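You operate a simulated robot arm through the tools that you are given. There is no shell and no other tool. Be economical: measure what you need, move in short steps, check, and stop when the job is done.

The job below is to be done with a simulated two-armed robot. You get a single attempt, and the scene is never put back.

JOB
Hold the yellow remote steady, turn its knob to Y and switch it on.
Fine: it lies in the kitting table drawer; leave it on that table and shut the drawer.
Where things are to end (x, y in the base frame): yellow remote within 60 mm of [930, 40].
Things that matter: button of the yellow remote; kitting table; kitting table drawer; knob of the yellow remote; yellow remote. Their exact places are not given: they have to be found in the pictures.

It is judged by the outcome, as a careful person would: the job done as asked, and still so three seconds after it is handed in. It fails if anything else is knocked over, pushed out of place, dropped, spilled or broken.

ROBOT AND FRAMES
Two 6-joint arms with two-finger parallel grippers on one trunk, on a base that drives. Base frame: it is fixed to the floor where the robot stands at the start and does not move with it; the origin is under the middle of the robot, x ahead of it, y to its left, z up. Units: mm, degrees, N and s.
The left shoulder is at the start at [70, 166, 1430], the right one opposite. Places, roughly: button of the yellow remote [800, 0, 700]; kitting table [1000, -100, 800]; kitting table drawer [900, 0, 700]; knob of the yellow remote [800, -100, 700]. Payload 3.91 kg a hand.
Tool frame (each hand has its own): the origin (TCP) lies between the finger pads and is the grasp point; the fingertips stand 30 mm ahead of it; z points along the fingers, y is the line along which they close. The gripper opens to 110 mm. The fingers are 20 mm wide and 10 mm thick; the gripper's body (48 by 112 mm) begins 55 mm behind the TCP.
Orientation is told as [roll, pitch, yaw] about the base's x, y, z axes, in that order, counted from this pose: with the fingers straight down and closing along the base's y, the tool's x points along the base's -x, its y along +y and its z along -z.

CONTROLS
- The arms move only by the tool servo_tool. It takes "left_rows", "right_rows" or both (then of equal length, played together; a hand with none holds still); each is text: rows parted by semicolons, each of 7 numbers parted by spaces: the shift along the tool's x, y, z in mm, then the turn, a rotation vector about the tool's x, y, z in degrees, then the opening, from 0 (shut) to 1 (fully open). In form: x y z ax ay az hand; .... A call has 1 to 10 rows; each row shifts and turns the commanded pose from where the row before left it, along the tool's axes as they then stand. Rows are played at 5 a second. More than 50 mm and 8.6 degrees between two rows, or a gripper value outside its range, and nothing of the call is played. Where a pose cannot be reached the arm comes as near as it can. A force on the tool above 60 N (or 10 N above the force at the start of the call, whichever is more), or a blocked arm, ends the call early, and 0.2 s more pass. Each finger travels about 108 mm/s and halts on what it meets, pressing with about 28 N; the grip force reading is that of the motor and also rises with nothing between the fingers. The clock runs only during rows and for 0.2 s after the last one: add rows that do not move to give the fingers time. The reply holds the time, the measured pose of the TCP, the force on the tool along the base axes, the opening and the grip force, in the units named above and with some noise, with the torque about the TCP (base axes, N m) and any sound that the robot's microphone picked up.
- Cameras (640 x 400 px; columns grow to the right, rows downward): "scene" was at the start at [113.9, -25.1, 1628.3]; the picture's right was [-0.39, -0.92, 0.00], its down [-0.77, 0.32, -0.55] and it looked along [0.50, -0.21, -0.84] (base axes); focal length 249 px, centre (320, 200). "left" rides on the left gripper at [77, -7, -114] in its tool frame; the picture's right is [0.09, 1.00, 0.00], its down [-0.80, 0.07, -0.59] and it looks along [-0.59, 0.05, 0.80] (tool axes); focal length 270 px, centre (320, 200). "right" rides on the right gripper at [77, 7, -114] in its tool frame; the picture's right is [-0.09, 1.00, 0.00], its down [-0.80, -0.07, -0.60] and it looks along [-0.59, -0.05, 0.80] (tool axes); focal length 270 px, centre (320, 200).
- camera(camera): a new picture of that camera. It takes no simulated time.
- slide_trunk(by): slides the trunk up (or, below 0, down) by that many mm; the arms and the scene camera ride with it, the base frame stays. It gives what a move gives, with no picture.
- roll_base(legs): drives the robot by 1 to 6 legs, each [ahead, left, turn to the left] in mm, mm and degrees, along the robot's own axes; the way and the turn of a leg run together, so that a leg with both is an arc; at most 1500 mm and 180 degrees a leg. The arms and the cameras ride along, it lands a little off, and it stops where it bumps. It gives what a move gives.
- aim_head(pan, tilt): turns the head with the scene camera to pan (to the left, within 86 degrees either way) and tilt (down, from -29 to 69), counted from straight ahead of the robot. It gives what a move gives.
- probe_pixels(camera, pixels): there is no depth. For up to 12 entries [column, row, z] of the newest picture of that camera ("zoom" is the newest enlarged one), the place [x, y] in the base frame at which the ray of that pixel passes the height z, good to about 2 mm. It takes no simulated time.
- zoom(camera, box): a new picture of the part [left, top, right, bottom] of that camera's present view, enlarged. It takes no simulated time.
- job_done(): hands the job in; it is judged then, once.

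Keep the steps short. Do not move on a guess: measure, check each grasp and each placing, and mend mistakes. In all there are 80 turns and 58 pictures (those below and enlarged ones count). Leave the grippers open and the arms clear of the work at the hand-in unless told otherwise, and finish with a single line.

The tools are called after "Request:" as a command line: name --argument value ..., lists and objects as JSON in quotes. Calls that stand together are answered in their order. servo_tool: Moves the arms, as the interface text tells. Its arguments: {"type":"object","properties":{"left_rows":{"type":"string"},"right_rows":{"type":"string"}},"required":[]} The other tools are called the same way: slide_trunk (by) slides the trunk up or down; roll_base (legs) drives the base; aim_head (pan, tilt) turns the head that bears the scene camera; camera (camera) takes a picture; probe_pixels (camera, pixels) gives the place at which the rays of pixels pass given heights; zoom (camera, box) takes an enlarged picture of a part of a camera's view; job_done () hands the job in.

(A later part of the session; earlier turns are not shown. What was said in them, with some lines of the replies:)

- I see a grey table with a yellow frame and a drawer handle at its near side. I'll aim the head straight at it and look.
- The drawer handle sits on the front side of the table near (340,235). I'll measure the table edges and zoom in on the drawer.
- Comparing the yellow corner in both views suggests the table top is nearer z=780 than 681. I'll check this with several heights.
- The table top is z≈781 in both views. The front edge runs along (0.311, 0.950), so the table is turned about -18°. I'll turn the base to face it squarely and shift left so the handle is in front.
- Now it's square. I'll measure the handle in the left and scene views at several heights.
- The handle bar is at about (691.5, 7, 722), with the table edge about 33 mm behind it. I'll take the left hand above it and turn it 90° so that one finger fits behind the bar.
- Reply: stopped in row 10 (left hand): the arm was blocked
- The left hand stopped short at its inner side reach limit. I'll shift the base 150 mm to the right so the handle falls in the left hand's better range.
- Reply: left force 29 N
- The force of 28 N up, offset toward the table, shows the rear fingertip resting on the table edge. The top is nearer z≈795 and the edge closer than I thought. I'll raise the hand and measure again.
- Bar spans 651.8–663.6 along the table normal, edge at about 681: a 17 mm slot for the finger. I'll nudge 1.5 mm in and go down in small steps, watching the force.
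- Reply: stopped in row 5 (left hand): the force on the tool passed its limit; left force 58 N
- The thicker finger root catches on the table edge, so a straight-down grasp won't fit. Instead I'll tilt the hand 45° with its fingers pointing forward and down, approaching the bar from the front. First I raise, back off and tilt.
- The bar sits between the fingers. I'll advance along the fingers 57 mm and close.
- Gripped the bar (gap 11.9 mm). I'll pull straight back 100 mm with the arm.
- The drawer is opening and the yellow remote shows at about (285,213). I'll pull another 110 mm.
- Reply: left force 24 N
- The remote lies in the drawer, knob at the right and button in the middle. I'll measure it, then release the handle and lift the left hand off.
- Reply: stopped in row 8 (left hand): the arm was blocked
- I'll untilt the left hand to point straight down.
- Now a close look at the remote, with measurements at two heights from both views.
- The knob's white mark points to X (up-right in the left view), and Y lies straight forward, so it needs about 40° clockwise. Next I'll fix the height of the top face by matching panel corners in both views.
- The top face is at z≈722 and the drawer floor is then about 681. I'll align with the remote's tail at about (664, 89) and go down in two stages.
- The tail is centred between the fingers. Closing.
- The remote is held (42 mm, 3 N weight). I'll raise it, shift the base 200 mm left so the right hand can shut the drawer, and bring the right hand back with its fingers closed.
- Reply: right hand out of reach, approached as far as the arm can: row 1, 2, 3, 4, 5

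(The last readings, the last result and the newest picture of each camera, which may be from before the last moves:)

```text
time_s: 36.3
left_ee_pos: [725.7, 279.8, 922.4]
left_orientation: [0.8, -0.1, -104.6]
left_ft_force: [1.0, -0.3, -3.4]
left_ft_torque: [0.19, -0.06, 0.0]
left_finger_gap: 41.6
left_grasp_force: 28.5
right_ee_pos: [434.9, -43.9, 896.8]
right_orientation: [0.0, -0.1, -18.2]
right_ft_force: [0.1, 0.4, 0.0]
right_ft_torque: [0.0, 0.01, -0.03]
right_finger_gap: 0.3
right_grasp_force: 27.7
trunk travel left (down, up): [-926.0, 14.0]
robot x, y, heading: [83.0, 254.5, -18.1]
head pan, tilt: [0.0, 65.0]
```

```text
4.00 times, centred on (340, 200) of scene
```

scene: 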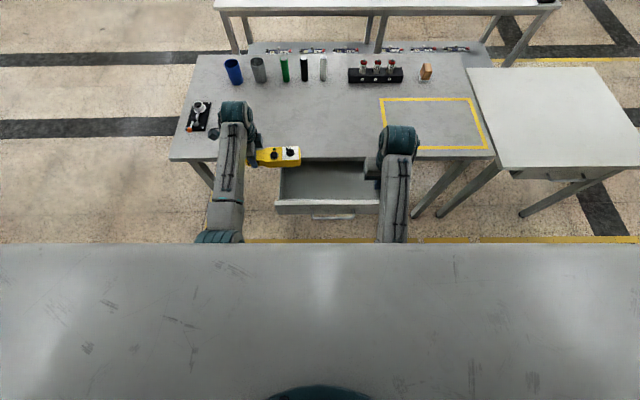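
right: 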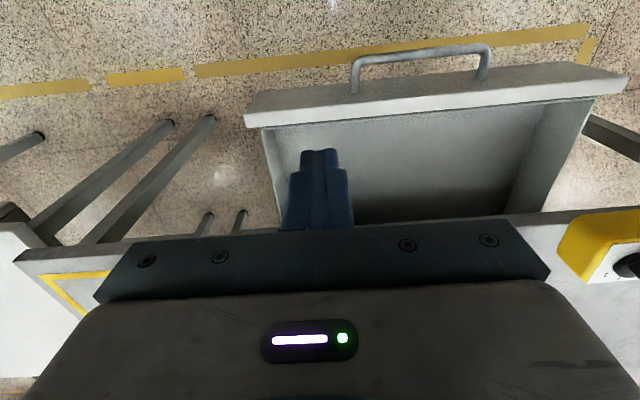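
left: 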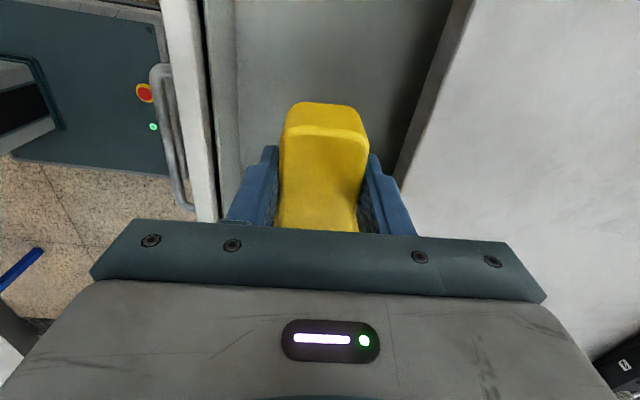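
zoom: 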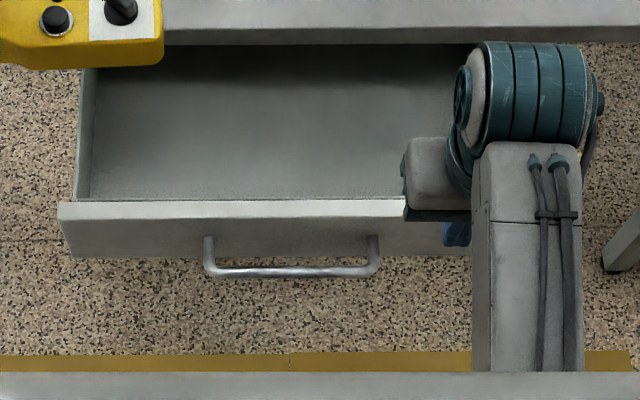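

The panel's outer face is at forward 470; my fingers are at 437. I'll lower the right hand in front of the panel to TCP z≈758.

Request:
servo_tool --right_rows "0 0 40 0 0 0 0; 0 0 40 0 0 0 0; 0 0 40 0 0 0 0; 0 0 19 0 0 0 0; 0 0 0 0 0 0 0"

Request:
camera --camera "right"

```text
time_s: 37.5
left_ee_pos: [724.4, 280.9, 922.4]
left_orientation: [0.8, -0.1, -104.6]
left_ft_force: [0.2, 0.7, -3.0]
left_ft_torque: [0.19, -0.07, -0.02]
left_finger_gap: 41.9
left_grasp_force: 28.2
right_ee_pos: [434.1, -43.6, 758.6]
right_orientation: [-0.1, 0.0, -18.1]
right_ft_force: [0.1, -0.6, 0.1]
right_ft_torque: [-0.03, 0.01, -0.03]
right_finger_gap: 0.0
right_grasp_force: 28.3
trunk travel left (down, up): [-926.0, 14.0]
robot x, y, heading: [80.5, 252.3, -18.0]
head pan, tilt: [0.0, 65.0]
```

```text
28 pictures are left
```

right: 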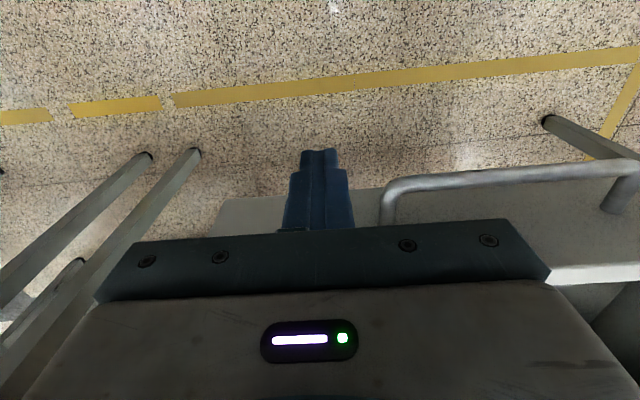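

The fingers stand outside the panel, clear of the handle. Pushing the drawer in.

Request:
servo_tool --right_rows "-20 0 0 0 0 0 0; -20 0 0 0 0 0 0; -25 0 0 0 0 0 0; -25 0 0 0 0 0 0; -25 0 0 0 0 0 0; -25 0 0 0 0 0 0; -25 0 0 0 0 0 0; -25 0 0 0 0 0 0; -20 0 0 0 0 0 0; 0 0 0 0 0 0 0"

```text
time_s: 39.7
left_ee_pos: [725.2, 280.9, 922.0]
left_orientation: [0.8, 0.0, -104.6]
left_ft_force: [0.7, 1.2, -2.9]
left_ft_torque: [0.2, -0.07, 0.0]
left_finger_gap: 41.8
left_grasp_force: 27.5
right_ee_pos: [634.7, -110.3, 758.7]
right_orientation: [0.0, -0.1, -18.2]
right_ft_force: [0.1, 0.8, 0.5]
right_ft_torque: [0.01, -0.02, 0.02]
right_finger_gap: 0.2
right_grasp_force: 28.2
trunk travel left (down, up): [-926.0, 14.0]
robot x, y, heading: [87.6, 252.7, -18.2]
head pan, tilt: [0.0, 65.0]
```

Request:
servo_tool --right_rows "-10 0 0 0 0 0 0; -10 0 0 0 0 0 0; -6 0 0 0 0 0 0; -5 0 0 0 0 0 0; -4 0 0 0 0 0 0; 0 0 0 0 0 0 0"

Request:
zoom --camera "scene" --box '[240, 120, 440, 245]'

```text
time_s: 41.1
left_ee_pos: [725.0, 281.5, 921.7]
left_orientation: [0.8, -0.1, -104.6]
left_ft_force: [-0.3, 0.6, -2.0]
left_ft_torque: [0.23, -0.07, 0.01]
left_finger_gap: 41.8
left_grasp_force: 27.8
right_ee_pos: [662.9, -119.2, 759.1]
right_orientation: [0.1, 0.0, -18.1]
right_ft_force: [-0.1, -0.3, -0.2]
right_ft_torque: [-0.01, -0.01, -0.01]
right_finger_gap: 0.0
right_grasp_force: 28.2
right hand out of reach, approached as far as the arm can: row 5
trunk travel left (down, up): [-926.0, 14.0]
robot x, y, heading: [84.5, 255.6, -18.0]
head pan, tilt: [0.0, 65.0]
```

```text
3.20 times, centred on (340, 182) of scene
```

zoom: 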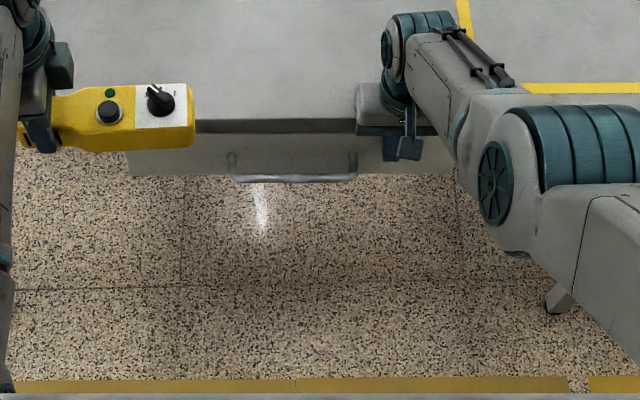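

Request:
probe_pixels --camera "zoom" --pixels '[[292, 178, 722], [245, 179, 722], [345, 178, 722], [292, 119, 795]]'

Request:
zoom --camera "right" --box '[320, 80, 640, 280]'

```text
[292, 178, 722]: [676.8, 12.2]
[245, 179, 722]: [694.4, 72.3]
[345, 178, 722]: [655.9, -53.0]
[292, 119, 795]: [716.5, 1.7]
```

```text
2.00 times, centred on (480, 180) of right
```

zoom: 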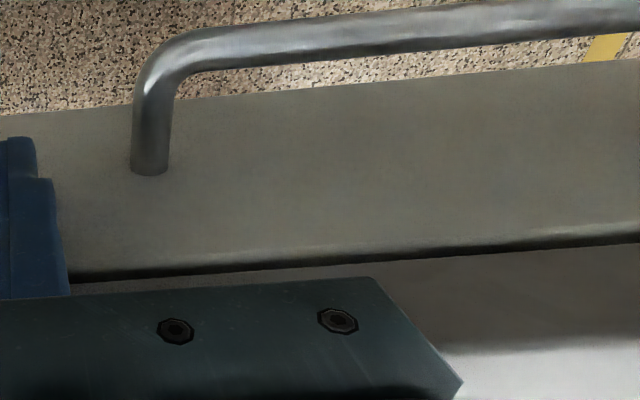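

The handle bar measures about 639, versus 657 when shut: still ~15 mm open, with the arm at its reach limit. I'll back the hand off, drive 120 mm ahead, and finish the push with the arm.

Request:
servo_tool --right_rows "40 0 0 0 0 0 0; 40 0 0 0 0 0 0; 40 0 0 0 0 0 0; 20 0 0 0 0 0 0; 0 0 0 0 0 0 0"

Request:
roll_base --legs '[[120, 0, 0]]'

Request:
servo_tool --right_rows "-10 0 0 0 0 0 0; -5 0 0 0 0 0 0; -5 0 0 0 0 0 0; -5 0 0 0 0 0 0; -4 0 0 0 0 0 0; -3 0 0 0 0 0 0; 0 0 0 0 0 0 0"

```text
time_s: 42.3
left_ee_pos: [725.6, 280.5, 921.3]
left_orientation: [0.9, -0.1, -104.7]
left_ft_force: [-0.1, 0.1, -2.5]
left_ft_torque: [0.23, -0.05, 0.01]
left_finger_gap: 41.9
left_grasp_force: 27.5
right_ee_pos: [530.4, -74.8, 758.3]
right_orientation: [0.0, -0.1, -18.1]
right_ft_force: [0.7, -0.4, -0.1]
right_ft_torque: [-0.02, 0.01, -0.01]
right_finger_gap: 0.0
right_grasp_force: 27.5
trunk travel left (down, up): [-926.0, 14.0]
robot x, y, heading: [86.5, 253.8, -18.2]
head pan, tilt: [0.0, 65.0]
```

```text
time_s: 43.5
left_ee_pos: [837.0, 243.7, 921.7]
left_orientation: [0.8, 0.0, -104.7]
left_ft_force: [0.0, -0.1, -3.2]
left_ft_torque: [0.18, -0.06, -0.02]
left_finger_gap: 41.9
left_grasp_force: 27.8
right_ee_pos: [642.6, -111.7, 759.9]
right_orientation: [0.1, 0.0, -18.0]
right_ft_force: [0.4, -0.3, 0.1]
right_ft_torque: [0.01, 0.01, 0.0]
right_finger_gap: 0.1
right_grasp_force: 27.9
trunk travel left (down, up): [-926.0, 14.0]
robot x, y, heading: [198.3, 219.0, -18.2]
head pan, tilt: [0.0, 65.0]
```

```text
time_s: 45.1
left_ee_pos: [833.3, 244.7, 924.5]
left_orientation: [1.1, -0.1, -104.6]
left_ft_force: [0.5, 1.0, -3.0]
left_ft_torque: [0.23, -0.04, 0.01]
left_finger_gap: 41.6
left_grasp_force: 28.2
right_ee_pos: [665.2, -117.9, 757.0]
right_orientation: [-0.1, 0.4, -18.0]
right_ft_force: [-45.4, 17.4, -9.4]
right_ft_torque: [-0.8, -1.8, 0.43]
right_finger_gap: 0.0
right_grasp_force: 27.4
trunk travel left (down, up): [-926.0, 14.0]
robot x, y, heading: [197.3, 219.6, -17.9]
head pan, tilt: [0.0, 65.0]
```

48 N now: either shut or my fingers touch the table edge. I'll back off and measure the handle again.

Request:
servo_tool --right_rows "40 0 0 0 0 0 0; 40 0 0 0 0 0 0; 0 0 0 0 0 0 0"

Request:
zoom --camera "scene" --box '[240, 180, 400, 280]'

Request:
camera --camera "right"

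```text
time_s: 45.9
left_ee_pos: [838.8, 244.3, 921.1]
left_orientation: [0.7, -0.1, -104.5]
left_ft_force: [1.0, 0.5, -3.8]
left_ft_torque: [0.19, -0.09, 0.03]
left_finger_gap: 41.9
left_grasp_force: 28.1
right_ee_pos: [600.3, -99.1, 756.7]
right_orientation: [-0.1, 0.0, -18.2]
right_ft_force: [0.8, -0.7, 0.2]
right_ft_torque: [-0.03, -0.02, -0.04]
right_finger_gap: 0.0
right_grasp_force: 28.2
trunk travel left (down, up): [-926.0, 14.0]
robot x, y, heading: [197.5, 215.1, -18.0]
head pan, tilt: [0.0, 65.0]
```

```text
4.00 times, centred on (320, 230) of scene
```

zoom: 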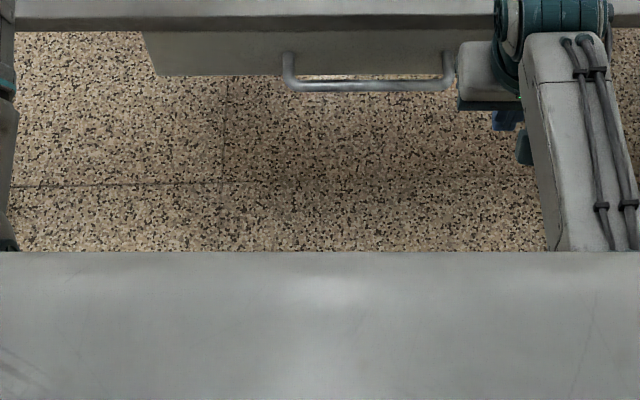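

```text
24 pictures are left
```

right: 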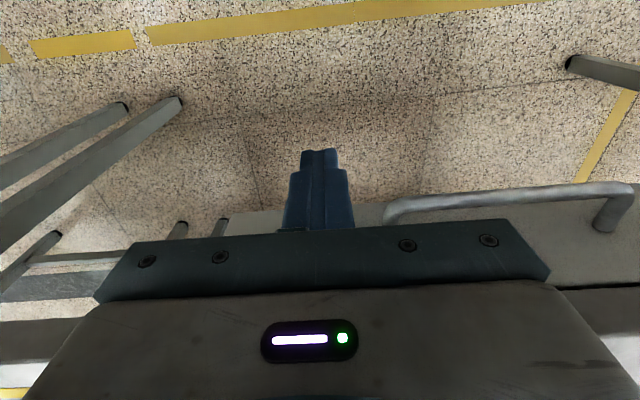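

Request:
probe_pixels --camera "scene" --pixels '[[332, 201.2, 722], [332, 200.5, 715], [332, 186, 795], [332, 187.5, 765]]'

Request:
probe_pixels --camera "right" --pixels '[[500, 200, 722], [390, 212, 722]]'

```text
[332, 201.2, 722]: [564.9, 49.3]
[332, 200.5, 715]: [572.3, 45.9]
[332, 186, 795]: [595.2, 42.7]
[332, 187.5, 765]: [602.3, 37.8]
```

```text
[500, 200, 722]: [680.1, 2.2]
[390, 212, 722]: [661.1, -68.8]
```

Request:
probe_pixels --camera "zoom" --pixels '[[368, 85, 722], [320, 87, 722], [430, 84, 722], [368, 16, 795], [368, 30, 765]]'

```text
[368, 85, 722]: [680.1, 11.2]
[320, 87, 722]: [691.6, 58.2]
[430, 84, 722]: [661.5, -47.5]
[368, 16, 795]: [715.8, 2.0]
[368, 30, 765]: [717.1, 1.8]
```

The panel is recessed under the table overhang when shut, so my fingers met the edge first and it's still ~12 mm open. I'll push on the handle bar instead: shift left onto the bar's right part and lower 24 mm.

Request:
servo_tool --right_rows "0 34 12 0 0 0 0; 0 34 12 0 0 0 0; -20 0 0 0 0 0 0; -8 0 0 0 0 0 0; -5 0 0 0 0 0 0; -5 0 0 0 0 0 0; -4 0 0 0 0 0 0; -3 0 0 0 0 0 0; 0 0 0 0 0 0 0"

```text
time_s: 47.9
left_ee_pos: [832.9, 246.6, 925.5]
left_orientation: [1.1, 0.0, -104.7]
left_ft_force: [0.0, 0.1, -2.3]
left_ft_torque: [0.22, -0.05, -0.02]
left_finger_gap: 41.8
left_grasp_force: 28.4
right_ee_pos: [654.8, -44.4, 733.8]
right_orientation: [0.0, 0.2, -18.1]
right_ft_force: [-45.7, 16.0, -1.6]
right_ft_torque: [-1.05, -2.99, 0.8]
right_finger_gap: 0.2
right_grasp_force: 28.9
trunk travel left (down, up): [-926.0, 14.0]
robot x, y, heading: [199.8, 215.5, -18.2]
head pan, tilt: [0.0, 65.0]
```

48 N resisting at bar ≈652, close to its original place. I'll back off and compare with the starting picture.

Request:
servo_tool --right_rows "25 0 0 0 0 0 0; 25 0 0 0 0 0 0; 20 -34 -40 0 0 0 0; 0 -34 -40 0 0 0 0; 0 0 -40 0 0 0 0; 0 0 0 0 0 0 0"

Request:
zoom --camera "scene" --box '[240, 180, 400, 280]'

Request:
probe_pixels --camera "zoom" --pixels '[[368, 85, 722], [368, 75, 722], [368, 70, 722], [368, 80, 722], [368, 30, 765]]'

```text
refused: row 3 steps farther than a row can; nothing moved
```

```text
4.00 times, centred on (320, 230) of scene
```

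zoom: 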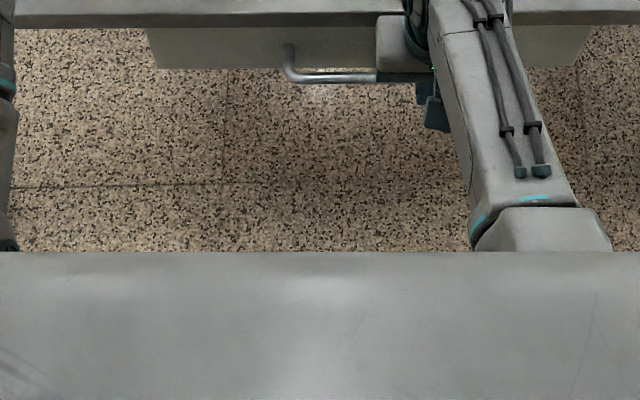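

```text
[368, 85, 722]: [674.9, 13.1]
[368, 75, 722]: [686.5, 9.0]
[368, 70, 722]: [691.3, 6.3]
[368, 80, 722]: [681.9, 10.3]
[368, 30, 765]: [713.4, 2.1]
```

The torque reading shows the contact was ~65 mm above the TCP, so the gripper body met the table edge, not the bar stop. I'll back off and tilt the hand 42° so the fingertips reach under the overhang onto the panel.

Request:
servo_tool --right_rows "25 0 0 0 0 0 0; 25 0 0 0 0 0 0; 20 -30 -10 0 0 0 0; 0 -40 -7 0 0 0 0; 0 0 0 0 -8.4 0 0; 0 0 0 0 -8.4 0 0; 0 0 0 0 -8.4 0 0; 0 0 0 0 -8.4 0 0; 0 0 0 0 -8.4 0 0; 0 0 0 0 0 0 0"

Request:
camera --camera "right"

```text
time_s: 50.1
left_ee_pos: [839.3, 243.7, 920.8]
left_orientation: [0.7, -0.1, -104.6]
left_ft_force: [0.2, -0.7, -2.0]
left_ft_torque: [0.2, -0.02, -0.03]
left_finger_gap: 41.9
left_grasp_force: 27.6
right_ee_pos: [574.9, -92.0, 751.1]
right_orientation: [0.0, -42.0, -18.0]
right_ft_force: [-0.6, 0.0, 0.2]
right_ft_torque: [0.02, 0.0, -0.01]
right_finger_gap: 0.0
right_grasp_force: 27.8
trunk travel left (down, up): [-926.0, 14.0]
robot x, y, heading: [199.4, 214.7, -18.1]
head pan, tilt: [0.0, 65.0]
```

```text
22 pictures are left
```

right: 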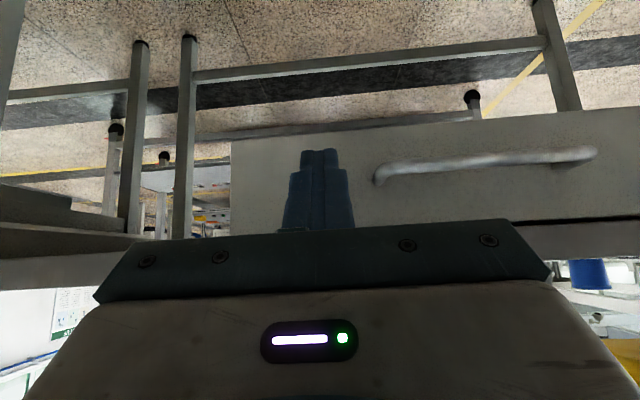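

Request:
servo_tool --right_rows "-18.6 0 16.7 0 0 0 0; -18.6 0 16.7 0 0 0 0; -14.9 0 13.4 0 0 0 0; -7.4 0 6.7 0 0 0 0; -5.9 0 5.3 0 0 0 0; -3.7 0 3.3 0 0 0 0; -3.7 0 3.3 0 0 0 0; -3.7 0 3.3 0 0 0 0; 0 0 0 0 0 0 0"

```text
time_s: 52.1
left_ee_pos: [832.8, 245.0, 925.6]
left_orientation: [1.2, -0.2, -104.7]
left_ft_force: [0.1, -0.4, -3.0]
left_ft_torque: [0.21, -0.08, -0.02]
left_finger_gap: 41.8
left_grasp_force: 27.9
right_ee_pos: [662.8, -121.1, 750.5]
right_orientation: [-0.1, -41.8, -18.1]
right_ft_force: [-46.5, 16.6, 4.1]
right_ft_torque: [0.29, 0.6, 0.03]
right_finger_gap: 0.0
right_grasp_force: 28.0
trunk travel left (down, up): [-926.0, 14.0]
robot x, y, heading: [199.5, 219.0, -18.0]
head pan, tilt: [0.0, 65.0]
```

Now the contact is below the TCP, at the fingertip on the panel, with 49 N: the drawer is against its stop. Back off and look.

Request:
servo_tool --right_rows "29.8 0 -26.8 0 0 0 0; 29.8 0 -26.8 0 0 0 0; 14.9 0 -13.4 0 0 0 0; 0 0 0 0 0 0 0"

Request:
zoom --camera "scene" --box '[240, 180, 400, 280]'

Request:
probe_pixels --camera "zoom" --pixels '[[368, 72, 722], [368, 76, 722], [368, 80, 722], [368, 84, 722]]'

Request:
camera --camera "right"

```text
time_s: 53.1
left_ee_pos: [838.8, 241.8, 920.1]
left_orientation: [0.7, 0.0, -104.6]
left_ft_force: [-0.2, 0.6, -2.3]
left_ft_torque: [0.21, -0.05, 0.01]
left_finger_gap: 42.0
left_grasp_force: 28.1
right_ee_pos: [578.9, -93.8, 751.2]
right_orientation: [-0.1, -42.1, -18.1]
right_ft_force: [0.5, 1.2, 0.2]
right_ft_torque: [0.02, -0.03, 0.02]
right_finger_gap: 0.0
right_grasp_force: 27.9
trunk travel left (down, up): [-926.0, 14.0]
robot x, y, heading: [198.8, 215.3, -18.1]
head pan, tilt: [0.0, 65.0]
```

```text
4.00 times, centred on (320, 230) of scene
```

zoom: 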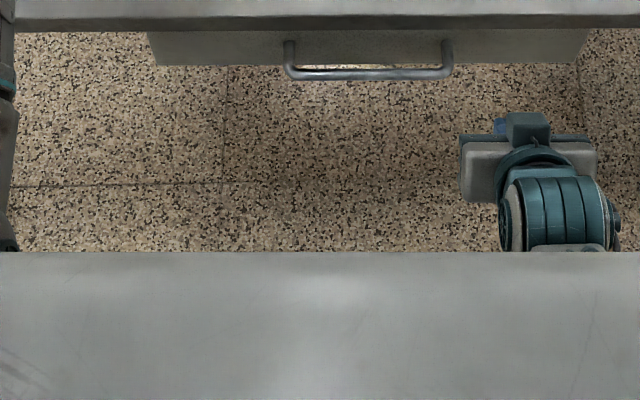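

```text
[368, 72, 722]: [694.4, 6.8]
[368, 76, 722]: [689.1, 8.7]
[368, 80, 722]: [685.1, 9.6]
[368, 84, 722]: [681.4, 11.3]
```

```text
20 pictures are left
```

right: 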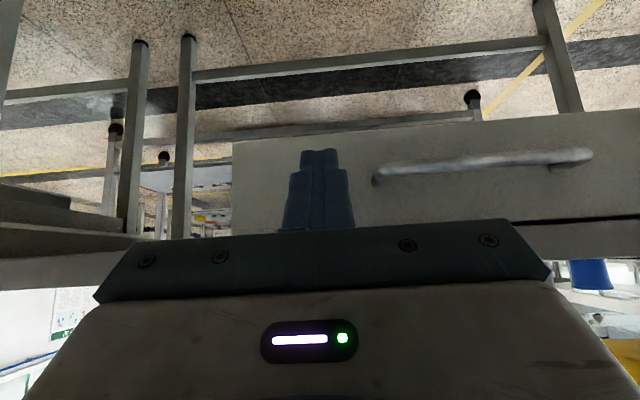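

The bar is back at (693, 7), its starting place: the drawer is shut. Now I raise the right hand clear and untilt it.

Request:
servo_tool --right_rows "-26.8 0 -29.7 0 0 0 0; -26.8 0 -29.7 0 0 0 0; -26.8 0 -29.7 0 0 0 0; -26.8 0 -29.7 0 0 0 0; -26.8 0 -29.7 0 0 0 0.2; 0 0 0 0 8.4 0 0.4; 0 0 0 0 8.4 0 0.4; 0 0 0 0 8.4 0 0.4; 0 0 0 0 8.4 0 0.4; 0 0 0 0 8.4 0 0.4"

Request:
roll_base --legs '[[0, 59, 0], [170, 0, 0]]'

```text
time_s: 55.3
left_ee_pos: [840.4, 241.6, 920.8]
left_orientation: [0.6, -0.1, -104.6]
left_ft_force: [0.3, 0.0, -2.9]
left_ft_torque: [0.2, -0.06, -0.02]
left_finger_gap: 41.8
left_grasp_force: 27.9
right_ee_pos: [577.9, -93.0, 950.7]
right_orientation: [0.0, 0.2, -18.1]
right_ft_force: [0.2, 0.1, 0.0]
right_ft_torque: [0.01, 0.02, -0.01]
right_finger_gap: 43.8
right_grasp_force: 0.0
trunk travel left (down, up): [-926.0, 14.0]
robot x, y, heading: [197.9, 216.7, -18.2]
head pan, tilt: [0.0, 65.0]
```

```text
time_s: 57.4
left_ee_pos: [1015.9, 249.0, 922.7]
left_orientation: [0.9, -0.1, -104.6]
left_ft_force: [0.5, -0.4, -2.4]
left_ft_torque: [0.18, -0.06, -0.02]
left_finger_gap: 42.0
left_grasp_force: 27.9
right_ee_pos: [753.4, -87.9, 952.7]
right_orientation: [-0.1, -0.1, -18.0]
right_ft_force: [-1.0, -1.0, -0.6]
right_ft_torque: [0.0, -0.03, 0.0]
right_finger_gap: 43.9
right_grasp_force: 0.0
trunk travel left (down, up): [-926.0, 14.0]
robot x, y, heading: [378.0, 221.0, -18.1]
head pan, tilt: [0.0, 65.0]
```

Moved without bumps. Carrying the remote over the target and looking from the scene camera.

Request:
servo_tool --left_rows "-40.5 -7.6 0 0 0 0 0.25; -40.5 -7.6 0 0 0 0 0.25; -40.5 -7.6 0 0 0 0 0.25; -40.5 -7.7 0 0 0 0 0.25; 0 0 0 0 0 0 0.25"

Request:
aim_head --pan 0 --tilt 55

Request:
camera --camera "scene"

```text
time_s: 58.8
left_ee_pos: [983.6, 173.9, 906.9]
left_orientation: [1.5, 6.7, -102.0]
left_ft_force: [0.4, -0.3, -2.6]
left_ft_torque: [0.15, -0.04, -0.02]
left_finger_gap: 41.6
left_grasp_force: 28.1
right_ee_pos: [757.0, -88.1, 951.5]
right_orientation: [0.0, 0.0, -18.1]
right_ft_force: [0.0, -0.4, -0.1]
right_ft_torque: [-0.01, 0.01, -0.03]
right_finger_gap: 44.0
right_grasp_force: 0.0
trunk travel left (down, up): [-926.0, 14.0]
robot x, y, heading: [378.6, 226.1, -18.3]
head pan, tilt: [0.0, 65.0]
stopped in row 5 (left hand): the arm was blocked; the commanded pose is now the measured one
```

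```text
time_s: 59.5
left_ee_pos: [981.8, 173.8, 907.9]
left_orientation: [1.6, 6.7, -102.0]
left_ft_force: [-0.5, 0.2, -3.3]
left_ft_torque: [0.18, -0.03, 0.02]
left_finger_gap: 42.0
left_grasp_force: 28.4
right_ee_pos: [756.7, -87.6, 952.1]
right_orientation: [0.0, 0.0, -18.2]
right_ft_force: [0.5, 0.3, 0.3]
right_ft_torque: [-0.02, 0.0, 0.06]
right_finger_gap: 43.9
right_grasp_force: 0.1
trunk travel left (down, up): [-926.0, 14.0]
robot x, y, heading: [374.7, 219.1, -18.1]
head pan, tilt: [0.0, 55.0]
```

```text
19 pictures are left
```

scene: 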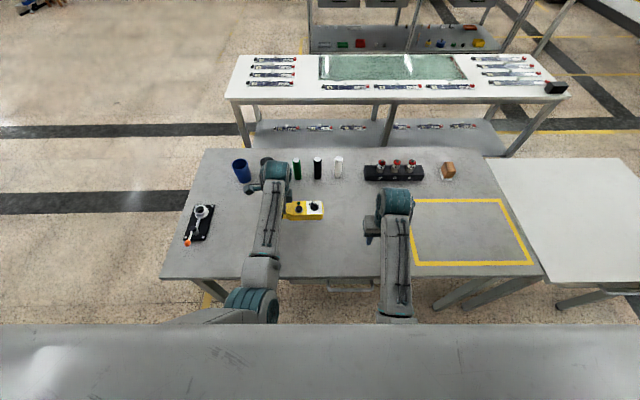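

The left hand was blocked at inner side again (lateral 142 from the axis); earlier at a longer reach (~667 mm) it got to 51. I'll back the base 90 mm and do the inward move at that longer reach.

Request:
roll_base --legs '[[-90, 0, 0]]'

Request:
servo_tool --left_rows "0 25 -5 0 -2.2 0.9 0.25; 0 25 -5 0 -2.2 0.9 0.25; 0 25 -5 0 -2.3 0.8 0.25; -20 0 0 0 0 0 0.25; -20 0 0 0 0 0 0.25; -20 0 0 0 0 0 0.25; -20 0 0 0 0 0 0.25; 0 0 0 0 0 0 0.25"

```text
time_s: 60.6
left_ee_pos: [900.2, 201.6, 904.9]
left_orientation: [1.3, 6.6, -102.1]
left_ft_force: [0.6, 0.5, -4.7]
left_ft_torque: [0.24, -0.03, 0.0]
left_finger_gap: 42.0
left_grasp_force: 28.0
right_ee_pos: [674.7, -61.5, 950.2]
right_orientation: [0.0, 0.2, -18.1]
right_ft_force: [0.2, -0.2, 0.5]
right_ft_torque: [-0.01, 0.04, 0.01]
right_finger_gap: 44.2
right_grasp_force: 0.1
trunk travel left (down, up): [-926.0, 14.0]
robot x, y, heading: [291.5, 248.8, -18.2]
head pan, tilt: [0.0, 55.0]
```

```text
time_s: 62.4
left_ee_pos: [950.3, 106.4, 923.4]
left_orientation: [1.5, -0.1, -104.8]
left_ft_force: [0.0, 0.1, -3.8]
left_ft_torque: [0.23, -0.05, -0.01]
left_finger_gap: 41.7
left_grasp_force: 28.4
right_ee_pos: [671.5, -60.0, 951.2]
right_orientation: [0.0, 0.0, -18.2]
right_ft_force: [-1.1, -0.5, -1.0]
right_ft_torque: [0.0, -0.01, -0.03]
right_finger_gap: 44.1
right_grasp_force: 0.2
trunk travel left (down, up): [-926.0, 14.0]
robot x, y, heading: [290.0, 249.1, -18.2]
head pan, tilt: [0.0, 55.0]
```

That worked: TCP (950, 106) puts the remote's centre near (935, 46). Lowering slowly, watching for contact.

Request:
servo_tool --left_rows "0 0 35 0 0 0 0.25; 0 0 35 0 0 0 0.25; 0 0 8 0.6 0 0 0.25; 0 0 4 0 0 0 0.25; 0 0 4 0 0 0 0.25; 0 0 4 0 0 0 0.25; 0 0 0 0 0 0 0.25"

```text
time_s: 64.0
left_ee_pos: [951.8, 106.0, 837.2]
left_orientation: [1.2, -0.1, -104.9]
left_ft_force: [2.0, -1.4, 11.5]
left_ft_torque: [-0.48, 0.5, 0.15]
left_finger_gap: 42.1
left_grasp_force: 27.6
right_ee_pos: [670.3, -60.1, 952.0]
right_orientation: [0.0, 0.0, -18.1]
right_ft_force: [0.0, 0.4, -0.7]
right_ft_torque: [0.0, -0.01, 0.04]
right_finger_gap: 44.1
right_grasp_force: 0.1
trunk travel left (down, up): [-926.0, 14.0]
robot x, y, heading: [290.9, 247.0, -18.0]
head pan, tilt: [0.0, 55.0]
```

The remote rests on the table (contact at TCP z≈837, so table top ≈800, remote top ≈841). Now I measure knob and button.

Request:
camera --camera "scene"

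Request:
zoom --camera "scene" --box '[270, 170, 350, 220]'

```text
18 pictures are left
```

scene: 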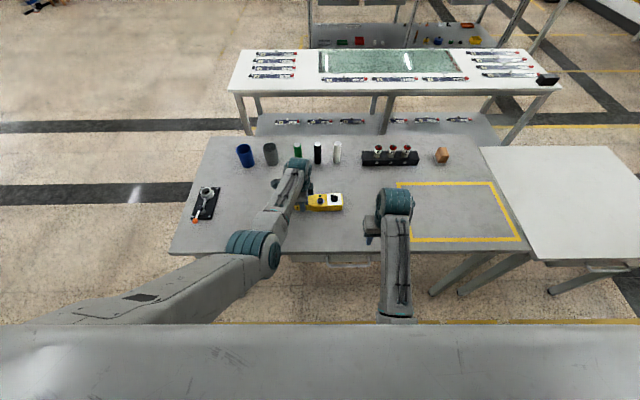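

```text
8.00 times, centred on (310, 195) of scene
```

zoom: 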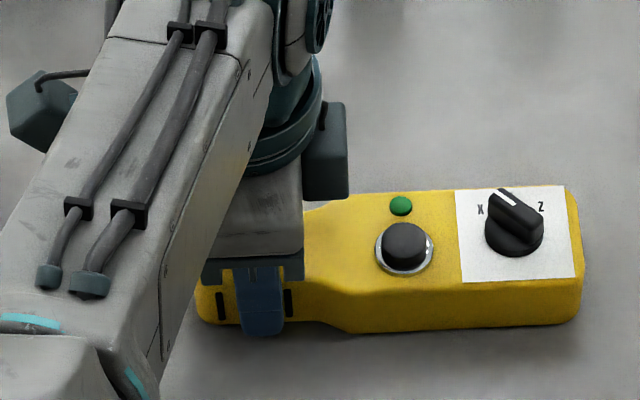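

Request:
probe_pixels --camera "zoom" --pixels '[[514, 237, 843], [516, 212, 862], [405, 250, 843], [405, 237, 850], [457, 189, 841], [462, 281, 841], [567, 184, 841], [574, 275, 841], [499, 190, 862], [535, 222, 862], [513, 206, 862]]'

Request:
servo_tool --right_rows "-35 15 0 0 0 0 0.4; -35 15 0 0 0 0 0.4; -35 10 0 0 0 0 0.4; -35 0 0 0 0 0 0.4; 0 0 0 0 0 0 0.4"

Request:
camera --camera "right"

```text
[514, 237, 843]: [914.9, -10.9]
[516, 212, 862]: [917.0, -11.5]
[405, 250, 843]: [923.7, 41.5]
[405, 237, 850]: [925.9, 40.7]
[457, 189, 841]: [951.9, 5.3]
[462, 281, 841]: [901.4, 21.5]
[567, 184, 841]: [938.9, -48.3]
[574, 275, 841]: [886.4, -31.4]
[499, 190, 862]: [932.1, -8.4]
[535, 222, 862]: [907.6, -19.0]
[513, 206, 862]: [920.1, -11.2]
```

```text
time_s: 65.2
left_ee_pos: [951.2, 106.0, 837.2]
left_orientation: [1.1, 0.1, -104.9]
left_ft_force: [5.6, -1.4, 21.5]
left_ft_torque: [0.12, 0.45, 0.04]
left_finger_gap: 42.1
left_grasp_force: 28.0
right_ee_pos: [816.0, -64.8, 952.3]
right_orientation: [0.0, 0.0, -18.1]
right_ft_force: [1.1, -0.3, 0.6]
right_ft_torque: [0.0, 0.03, -0.02]
right_finger_gap: 44.0
right_grasp_force: 0.0
trunk travel left (down, up): [-926.0, 14.0]
robot x, y, heading: [286.8, 249.2, -18.0]
head pan, tilt: [0.0, 55.0]
```

```text
16 pictures are left
```

right: 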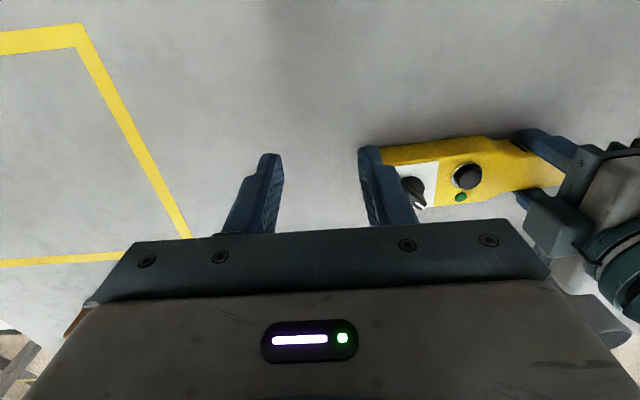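

The knob centre is near (917, -11), with the wing at about 24° from base x; Y lies at about -15°. I'll bring the right hand above the knob and turn it to match the wing.

Request:
servo_tool --right_rows "-39.6 28 0 0 0 0 0.3; -39.7 28 0 0 0 0 0.3; 0 26.5 0 0 0 0 0.3; 0 0 0 0 0 -8.4 0.3; 0 0 0 0 0 -8.4 0.3; 0 0 0 0 0 -8.4 0.3; 0 0 0 0 0 -8.4 0.3; 0 0 0 0 0 -8.4 0.3; 0 0 0 0 0 0 0.3"

Request:
camera --camera "right"

Request:
zoom --camera "scene" --box '[270, 150, 366, 210]'

```text
time_s: 67.2
left_ee_pos: [950.4, 107.0, 836.6]
left_orientation: [1.0, 0.1, -104.8]
left_ft_force: [0.4, -0.9, 18.3]
left_ft_torque: [0.12, 0.52, 0.03]
left_finger_gap: 41.9
left_grasp_force: 28.0
right_ee_pos: [915.3, -12.4, 952.1]
right_orientation: [-0.1, -0.1, 24.0]
right_ft_force: [0.3, -0.2, -0.6]
right_ft_torque: [-0.01, 0.0, -0.01]
right_finger_gap: 33.1
right_grasp_force: 0.0
trunk travel left (down, up): [-926.0, 14.0]
robot x, y, heading: [290.5, 249.3, -18.3]
head pan, tilt: [0.0, 55.0]
```

```text
15 pictures are left
```

right: 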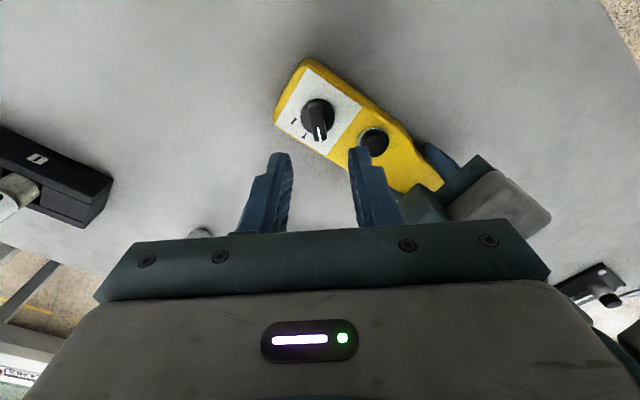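

```text
6.67 times, centred on (318, 180) of scene
```

zoom: 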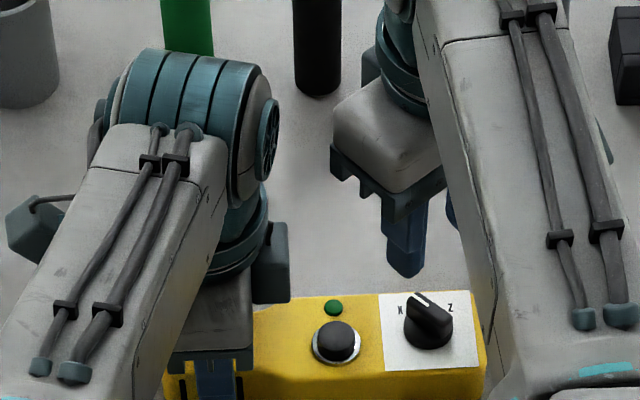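

Wing appears aligned with the fingers in the right view. I'll zoom to check the angle and centre.

Request:
zoom --camera "right" --box '[270, 70, 366, 160]'

Request:
probe_pixels --camera "right" --pixels '[[318, 113, 843], [320, 138, 862], [317, 105, 862], [374, 140, 852]]'

```text
4.44 times, centred on (318, 115) of right
```

zoom: 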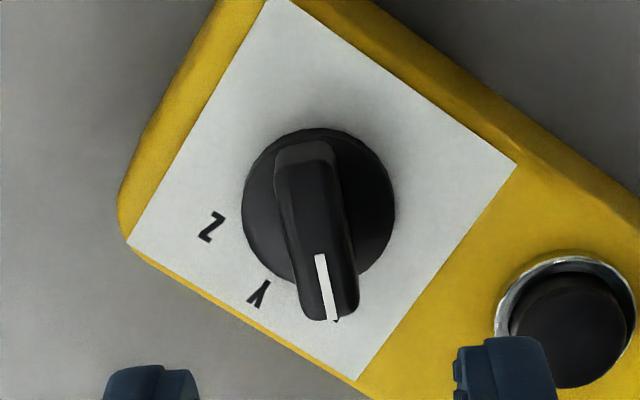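

```text
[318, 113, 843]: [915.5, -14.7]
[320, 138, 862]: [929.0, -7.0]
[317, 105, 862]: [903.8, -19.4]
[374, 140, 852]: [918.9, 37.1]
```

The mark points at X (≈30°), Y at ≈-15°: a 45° turn. I'll rotate 4° more, lower to tip z≈853 and close gently on the wing.

Request:
servo_tool --right_rows "-1 0 20 0 0 -4 0.3; 0 0 20 0 0 0 0.3; 0 0 15 0 0 0 0.3; 0 0 8 0 0 0 0.3; 0 0 6 0 0 0 0.3; 0 0 0 0 0 0 0.3; 0 0 0 0 0 0 0.1; 0 0 0 0 0 0 0.05; 0 0 0 0 0 0 0.05"

Request:
zoom --camera "scene" --box '[270, 150, 366, 210]'

```text
time_s: 69.2
left_ee_pos: [949.5, 107.4, 835.5]
left_orientation: [0.9, 0.0, -104.8]
left_ft_force: [-3.9, 6.6, 19.6]
left_ft_torque: [0.0, 0.41, -0.59]
left_finger_gap: 42.0
left_grasp_force: 28.2
right_ee_pos: [916.4, -12.7, 884.4]
right_orientation: [-0.1, -0.1, 27.8]
right_ft_force: [3.8, -10.9, -0.2]
right_ft_torque: [-0.28, -0.18, 0.0]
right_finger_gap: 10.0
right_grasp_force: 28.3
trunk travel left (down, up): [-926.0, 14.0]
robot x, y, heading: [291.5, 248.0, -18.1]
head pan, tilt: [0.0, 55.0]
```

```text
6.67 times, centred on (318, 180) of scene
```

zoom: 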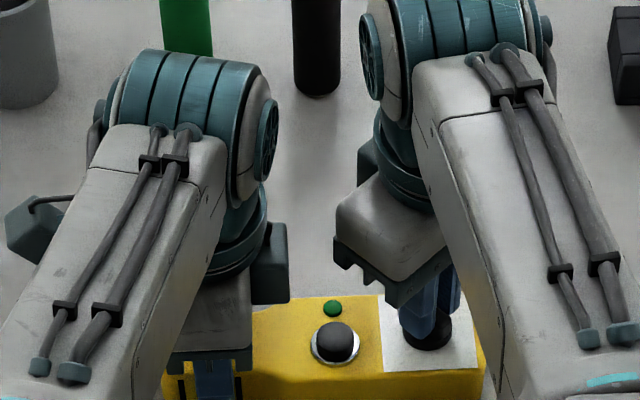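

The wing is gripped (10 mm). Turning clockwise 43° in steps.

Request:
servo_tool --right_rows "0 0 0 0 0 7.2 0.05; 0 0 0 0 0 7.2 0.05; 0 0 0 0 0 7.2 0.05; 0 0 0 0 0 7.2 0.05; 0 0 0 0 0 7.2 0.05; 0 0 0 0 0 7.2 0.05; 0 0 0 0 0 0 0.05; 0 0 0 0 0 0 0.05"

```text
time_s: 71.0
left_ee_pos: [949.9, 106.7, 836.4]
left_orientation: [1.1, 0.0, -104.8]
left_ft_force: [-2.6, 14.7, 11.9]
left_ft_torque: [0.47, 0.35, -0.61]
left_finger_gap: 41.8
left_grasp_force: 27.5
right_ee_pos: [917.7, -12.7, 884.0]
right_orientation: [-0.1, -0.2, -15.4]
right_ft_force: [1.1, -19.5, 4.6]
right_ft_torque: [-0.56, -0.21, 0.0]
right_finger_gap: 10.3
right_grasp_force: 27.9
trunk travel left (down, up): [-926.0, 14.0]
robot x, y, heading: [293.5, 248.3, -18.1]
head pan, tilt: [0.0, 55.0]
```

Turned without a stop. Release, raise and look.

Request:
servo_tool --right_rows "0 0 0 0 0 0 0.3; 0 0 0 0 0 0 0.3; 0 0 -20 0 0 0 0.3; 0 0 -25 0 0 0 0.3; 0 0 -25 0 0 0 0.3; 0 0 0 0 0 0 0.3"

Request:
zoom --camera "right" --box '[270, 70, 400, 160]'

```text
time_s: 72.4
left_ee_pos: [951.4, 106.0, 837.4]
left_orientation: [1.1, 0.0, -104.8]
left_ft_force: [-2.0, -3.8, 9.8]
left_ft_torque: [-0.74, 0.66, -0.03]
left_finger_gap: 41.5
left_grasp_force: 28.3
right_ee_pos: [916.7, -12.6, 954.1]
right_orientation: [0.0, -0.1, -15.3]
right_ft_force: [0.1, -0.2, 0.6]
right_ft_torque: [0.0, -0.01, 0.0]
right_finger_gap: 33.0
right_grasp_force: 0.1
trunk travel left (down, up): [-926.0, 14.0]
robot x, y, heading: [294.0, 253.0, -17.8]
head pan, tilt: [0.0, 55.0]
```

```text
4.44 times, centred on (335, 115) of right
```

zoom: 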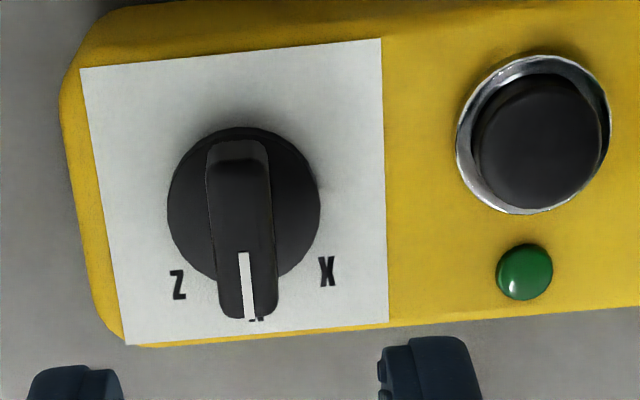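

The knob now points to Y. Next the button: I'll press with closed fingers, tilting the right hand 40° so its body stays away from the left hand. I'll measure the button first while tilting above.

Request:
probe_pixels --camera "zoom" --pixels '[[533, 140, 843], [537, 142, 850], [537, 142, 855], [243, 200, 843], [524, 271, 841]]'

Request:
servo_tool --right_rows "0 0 -20 -8 0 0 0; 0 0 0 -8 0 0 0; 0 0 0 -8 0 0 0; 0 0 0 -8 0 0 0; 0 0 0 -8 0 0 0; 0 0 0 0 0 0 0"

```text
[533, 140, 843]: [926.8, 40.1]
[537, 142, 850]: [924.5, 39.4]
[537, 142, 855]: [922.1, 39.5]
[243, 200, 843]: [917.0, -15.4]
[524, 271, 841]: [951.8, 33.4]
```

```text
time_s: 73.8
left_ee_pos: [950.7, 107.8, 836.6]
left_orientation: [1.0, 0.1, -104.8]
left_ft_force: [-0.3, -2.4, 11.3]
left_ft_torque: [0.01, 0.39, 0.07]
left_finger_gap: 41.8
left_grasp_force: 28.1
right_ee_pos: [917.1, -10.6, 972.9]
right_orientation: [40.1, -0.1, -15.3]
right_ft_force: [0.1, -0.5, 0.4]
right_ft_torque: [0.0, 0.02, 0.01]
right_finger_gap: 0.0
right_grasp_force: 27.6
trunk travel left (down, up): [-926.0, 14.0]
robot x, y, heading: [292.5, 246.7, -17.8]
head pan, tilt: [0.0, 55.0]
```

Request:
servo_tool --right_rows "6.1 29.9 25.1 0 0 0 0; 0 -25.1 29.9 0 0 0 0; 0 -25.1 29.9 0 0 0 0; 0 0 0 0 0 0 0"

Request:
zoom --camera "right" --box '[240, 80, 400, 240]'

Request:
zoom --camera "scene" --box '[270, 160, 366, 220]'

```text
time_s: 74.8
left_ee_pos: [951.2, 106.8, 836.4]
left_orientation: [1.0, -0.1, -104.9]
left_ft_force: [0.0, 2.4, 12.1]
left_ft_torque: [0.41, 0.26, -0.12]
left_finger_gap: 41.7
left_grasp_force: 28.4
right_ee_pos: [923.9, 26.5, 895.9]
right_orientation: [40.0, -0.1, -15.3]
right_ft_force: [-0.1, -0.2, 0.8]
right_ft_torque: [0.01, 0.0, -0.02]
right_finger_gap: 0.0
right_grasp_force: 27.9
trunk travel left (down, up): [-926.0, 14.0]
robot x, y, heading: [294.0, 251.7, -18.2]
head pan, tilt: [0.0, 55.0]
```

```text
2.50 times, centred on (320, 160) of right
```

zoom: 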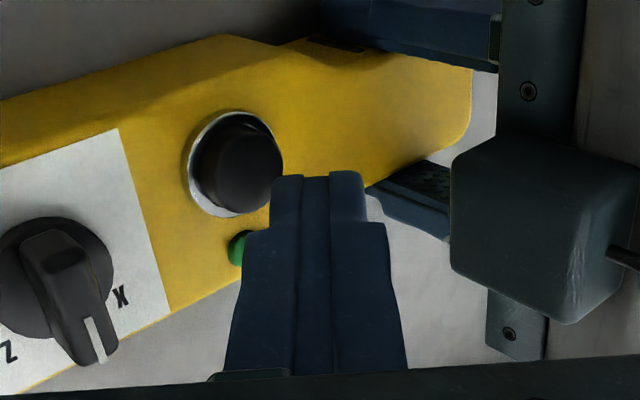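

```text
6.67 times, centred on (318, 190) of scene
```

zoom: 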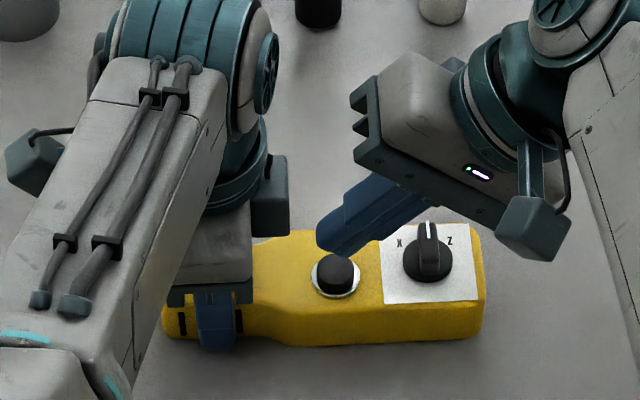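

The tips are just above the button. Pressing straight down in 4 mm steps.

Request:
servo_tool --right_rows "1.5 -2.57 3.06 0 0 0 0; 0 -2.57 3.06 0 0 0 0; 0 -2.57 3.06 0 0 0 0; 0 0 0 0 0 0 0"

```text
time_s: 75.8
left_ee_pos: [952.0, 106.8, 835.7]
left_orientation: [1.0, 0.0, -104.7]
left_ft_force: [1.1, 2.8, 10.7]
left_ft_torque: [0.58, 0.21, -0.09]
left_finger_gap: 41.8
left_grasp_force: 28.1
right_ee_pos: [921.0, 27.2, 884.1]
right_orientation: [40.0, -0.2, -15.2]
right_ft_force: [0.7, 0.2, -0.6]
right_ft_torque: [-0.04, 0.02, 0.01]
right_finger_gap: 0.2
right_grasp_force: 28.1
trunk travel left (down, up): [-926.0, 14.0]
robot x, y, heading: [292.8, 249.5, -18.0]
head pan, tilt: [0.0, 55.0]
```

Request:
servo_tool --right_rows "0 -1.93 2.3 0 0 0 0; 0 -1.93 2.3 0 0 0 0; 0 0 0 0 0 0 0"

Request:
zoom --camera "right" --box '[240, 80, 400, 240]'

```text
time_s: 76.6
left_ee_pos: [951.0, 107.2, 834.7]
left_orientation: [1.0, 0.0, -104.8]
left_ft_force: [2.4, 2.6, 10.6]
left_ft_torque: [0.56, 0.21, -0.1]
left_finger_gap: 41.8
left_grasp_force: 28.0
right_ee_pos: [920.3, 28.1, 877.0]
right_orientation: [40.0, -0.2, -15.3]
right_ft_force: [0.9, -0.2, 3.5]
right_ft_torque: [0.01, -0.03, -0.03]
right_finger_gap: 0.4
right_grasp_force: 28.4
trunk travel left (down, up): [-926.0, 14.0]
robot x, y, heading: [291.7, 246.9, -17.8]
head pan, tilt: [0.0, 55.0]
heard: click
```

```text
2.50 times, centred on (320, 160) of right
```

zoom: 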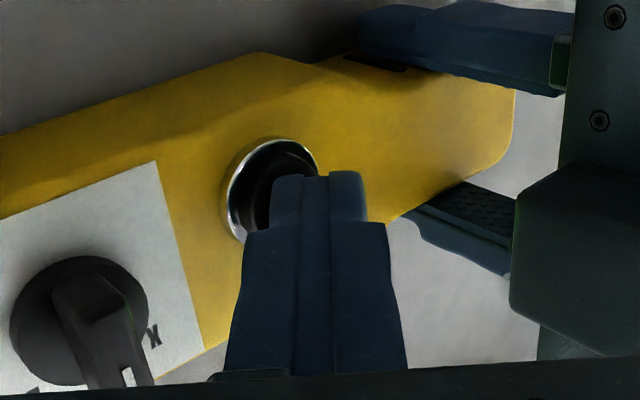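

A click was heard. I'll lift the right hand straight up and look at the lamp.

Request:
servo_tool --right_rows "0 5.1 -6.1 0 0 0 0; 0 19.3 -23 0 0 0 0; 0 25 -30 0 0 0 0; 0 0 0 0 0 0 0"

Request:
zoom --camera "scene" --box '[290, 180, 354, 220]'

```text
time_s: 77.6
left_ee_pos: [950.8, 106.4, 835.1]
left_orientation: [1.0, 0.1, -104.8]
left_ft_force: [0.5, 2.9, 11.4]
left_ft_torque: [0.28, 0.32, -0.08]
left_finger_gap: 41.9
left_grasp_force: 27.7
right_ee_pos: [920.9, 28.1, 955.4]
right_orientation: [40.0, -0.2, -15.3]
right_ft_force: [0.4, 0.2, 0.1]
right_ft_torque: [0.0, -0.02, 0.05]
right_finger_gap: 0.0
right_grasp_force: 28.1
trunk travel left (down, up): [-926.0, 14.0]
robot x, y, heading: [292.3, 248.0, -18.1]
head pan, tilt: [0.0, 55.0]
```

```text
10.00 times, centred on (322, 200) of scene
```

zoom: 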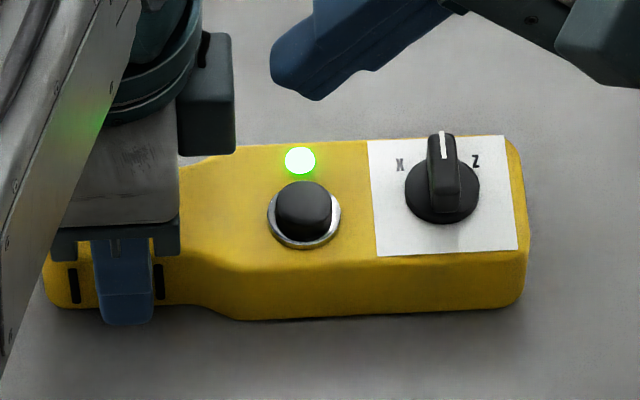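

The lamp is lit and the knob is at Y. Now I release the remote with the left hand, raise it, and move the right hand away.

Request:
servo_tool --left_rows "0 0 0 0 0 0 0.4; 0 0 0 0 0 0 0.6; 0 0 0 0 0 0 0.6; 0 0 -20 0 0 0 0.6; 0 0 -40 0 0 0 0.6; 0 0 -40 0 0 0 0.6; 0 0 -30 0 0 0 0.6; 0 0 0 0 0 0 0.8" --right_rows "0 -25 -21 0 0 0 0; 0 -25 -21 0 0 0 0; 0 -25 -21 0 0 0 0.2; 0 0 0 8 0 0 0.5; 0 0 0 8 0 0 0.8; 0 0 0 8 0 0 0.8; 0 0 0 8 0 0 0.8; 0 0 0 8 0 0 0.8"

Request:
roll_base --legs '[[-200, 0, 0]]'

Request:
camera --camera "scene"

Request:
zoom --camera "scene" --box '[250, 130, 410, 230]'

```text
time_s: 79.4
left_ee_pos: [949.8, 108.2, 966.0]
left_orientation: [0.9, 0.0, -104.9]
left_ft_force: [-0.8, 0.6, 0.7]
left_ft_torque: [-0.01, -0.01, 0.0]
left_finger_gap: 88.1
left_grasp_force: 0.0
right_ee_pos: [895.9, -66.1, 953.4]
right_orientation: [-0.2, -0.1, -15.3]
right_ft_force: [0.2, -0.5, 0.3]
right_ft_torque: [-0.01, 0.01, -0.01]
right_finger_gap: 88.0
right_grasp_force: 0.0
trunk travel left (down, up): [-926.0, 14.0]
robot x, y, heading: [288.9, 247.4, -18.1]
head pan, tilt: [0.0, 55.0]
```

```text
time_s: 81.0
left_ee_pos: [763.0, 166.4, 962.1]
left_orientation: [0.7, 0.0, -104.7]
left_ft_force: [-0.2, -0.5, -0.6]
left_ft_torque: [-0.02, 0.04, 0.0]
left_finger_gap: 87.8
left_grasp_force: 0.1
right_ee_pos: [710.2, -6.0, 950.2]
right_orientation: [0.0, 0.1, -15.4]
right_ft_force: [0.2, -0.5, -0.6]
right_ft_torque: [0.0, 0.02, 0.01]
right_finger_gap: 88.2
right_grasp_force: 0.1
trunk travel left (down, up): [-926.0, 14.0]
robot x, y, heading: [99.9, 309.2, -18.1]
head pan, tilt: [0.0, 55.0]
```

```text
6 pictures are left
```

scene: 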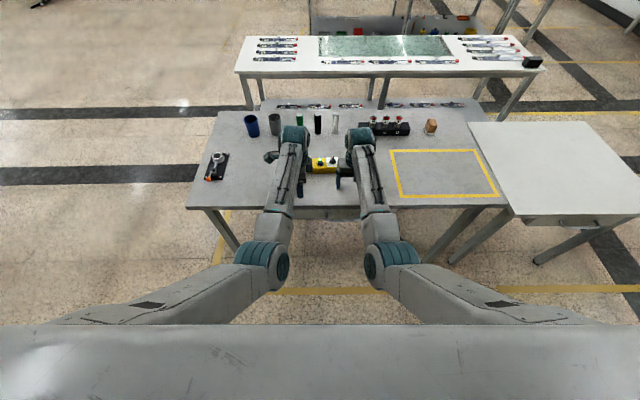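

```text
4.00 times, centred on (330, 180) of scene
```

zoom: 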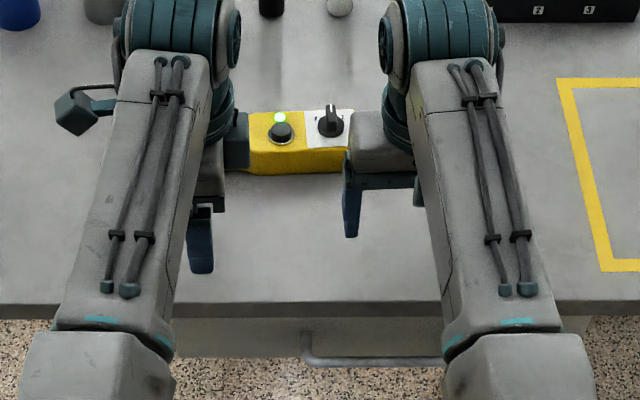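

The remote stands on the table, lit. A last check of the drawer handle and remote position.

Request:
probe_pixels --camera "zoom" --pixels '[[375, 362, 722], [280, 131, 850], [330, 128, 850]]'

```text
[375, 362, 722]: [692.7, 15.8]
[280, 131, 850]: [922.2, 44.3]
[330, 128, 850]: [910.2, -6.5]
```

The handle bar is at its starting line (653 against 654 measured the same way at the start), so the drawer is shut. The remote is centred near (935, 46). Handing in.

Request:
job_done

```text
The job is handed in.
```

The yellow remote is on the kitting table with its centre near (935, 46), the knob at Y and the lamp lit; the drawer is shut, the grippers are open and the arms are clear.
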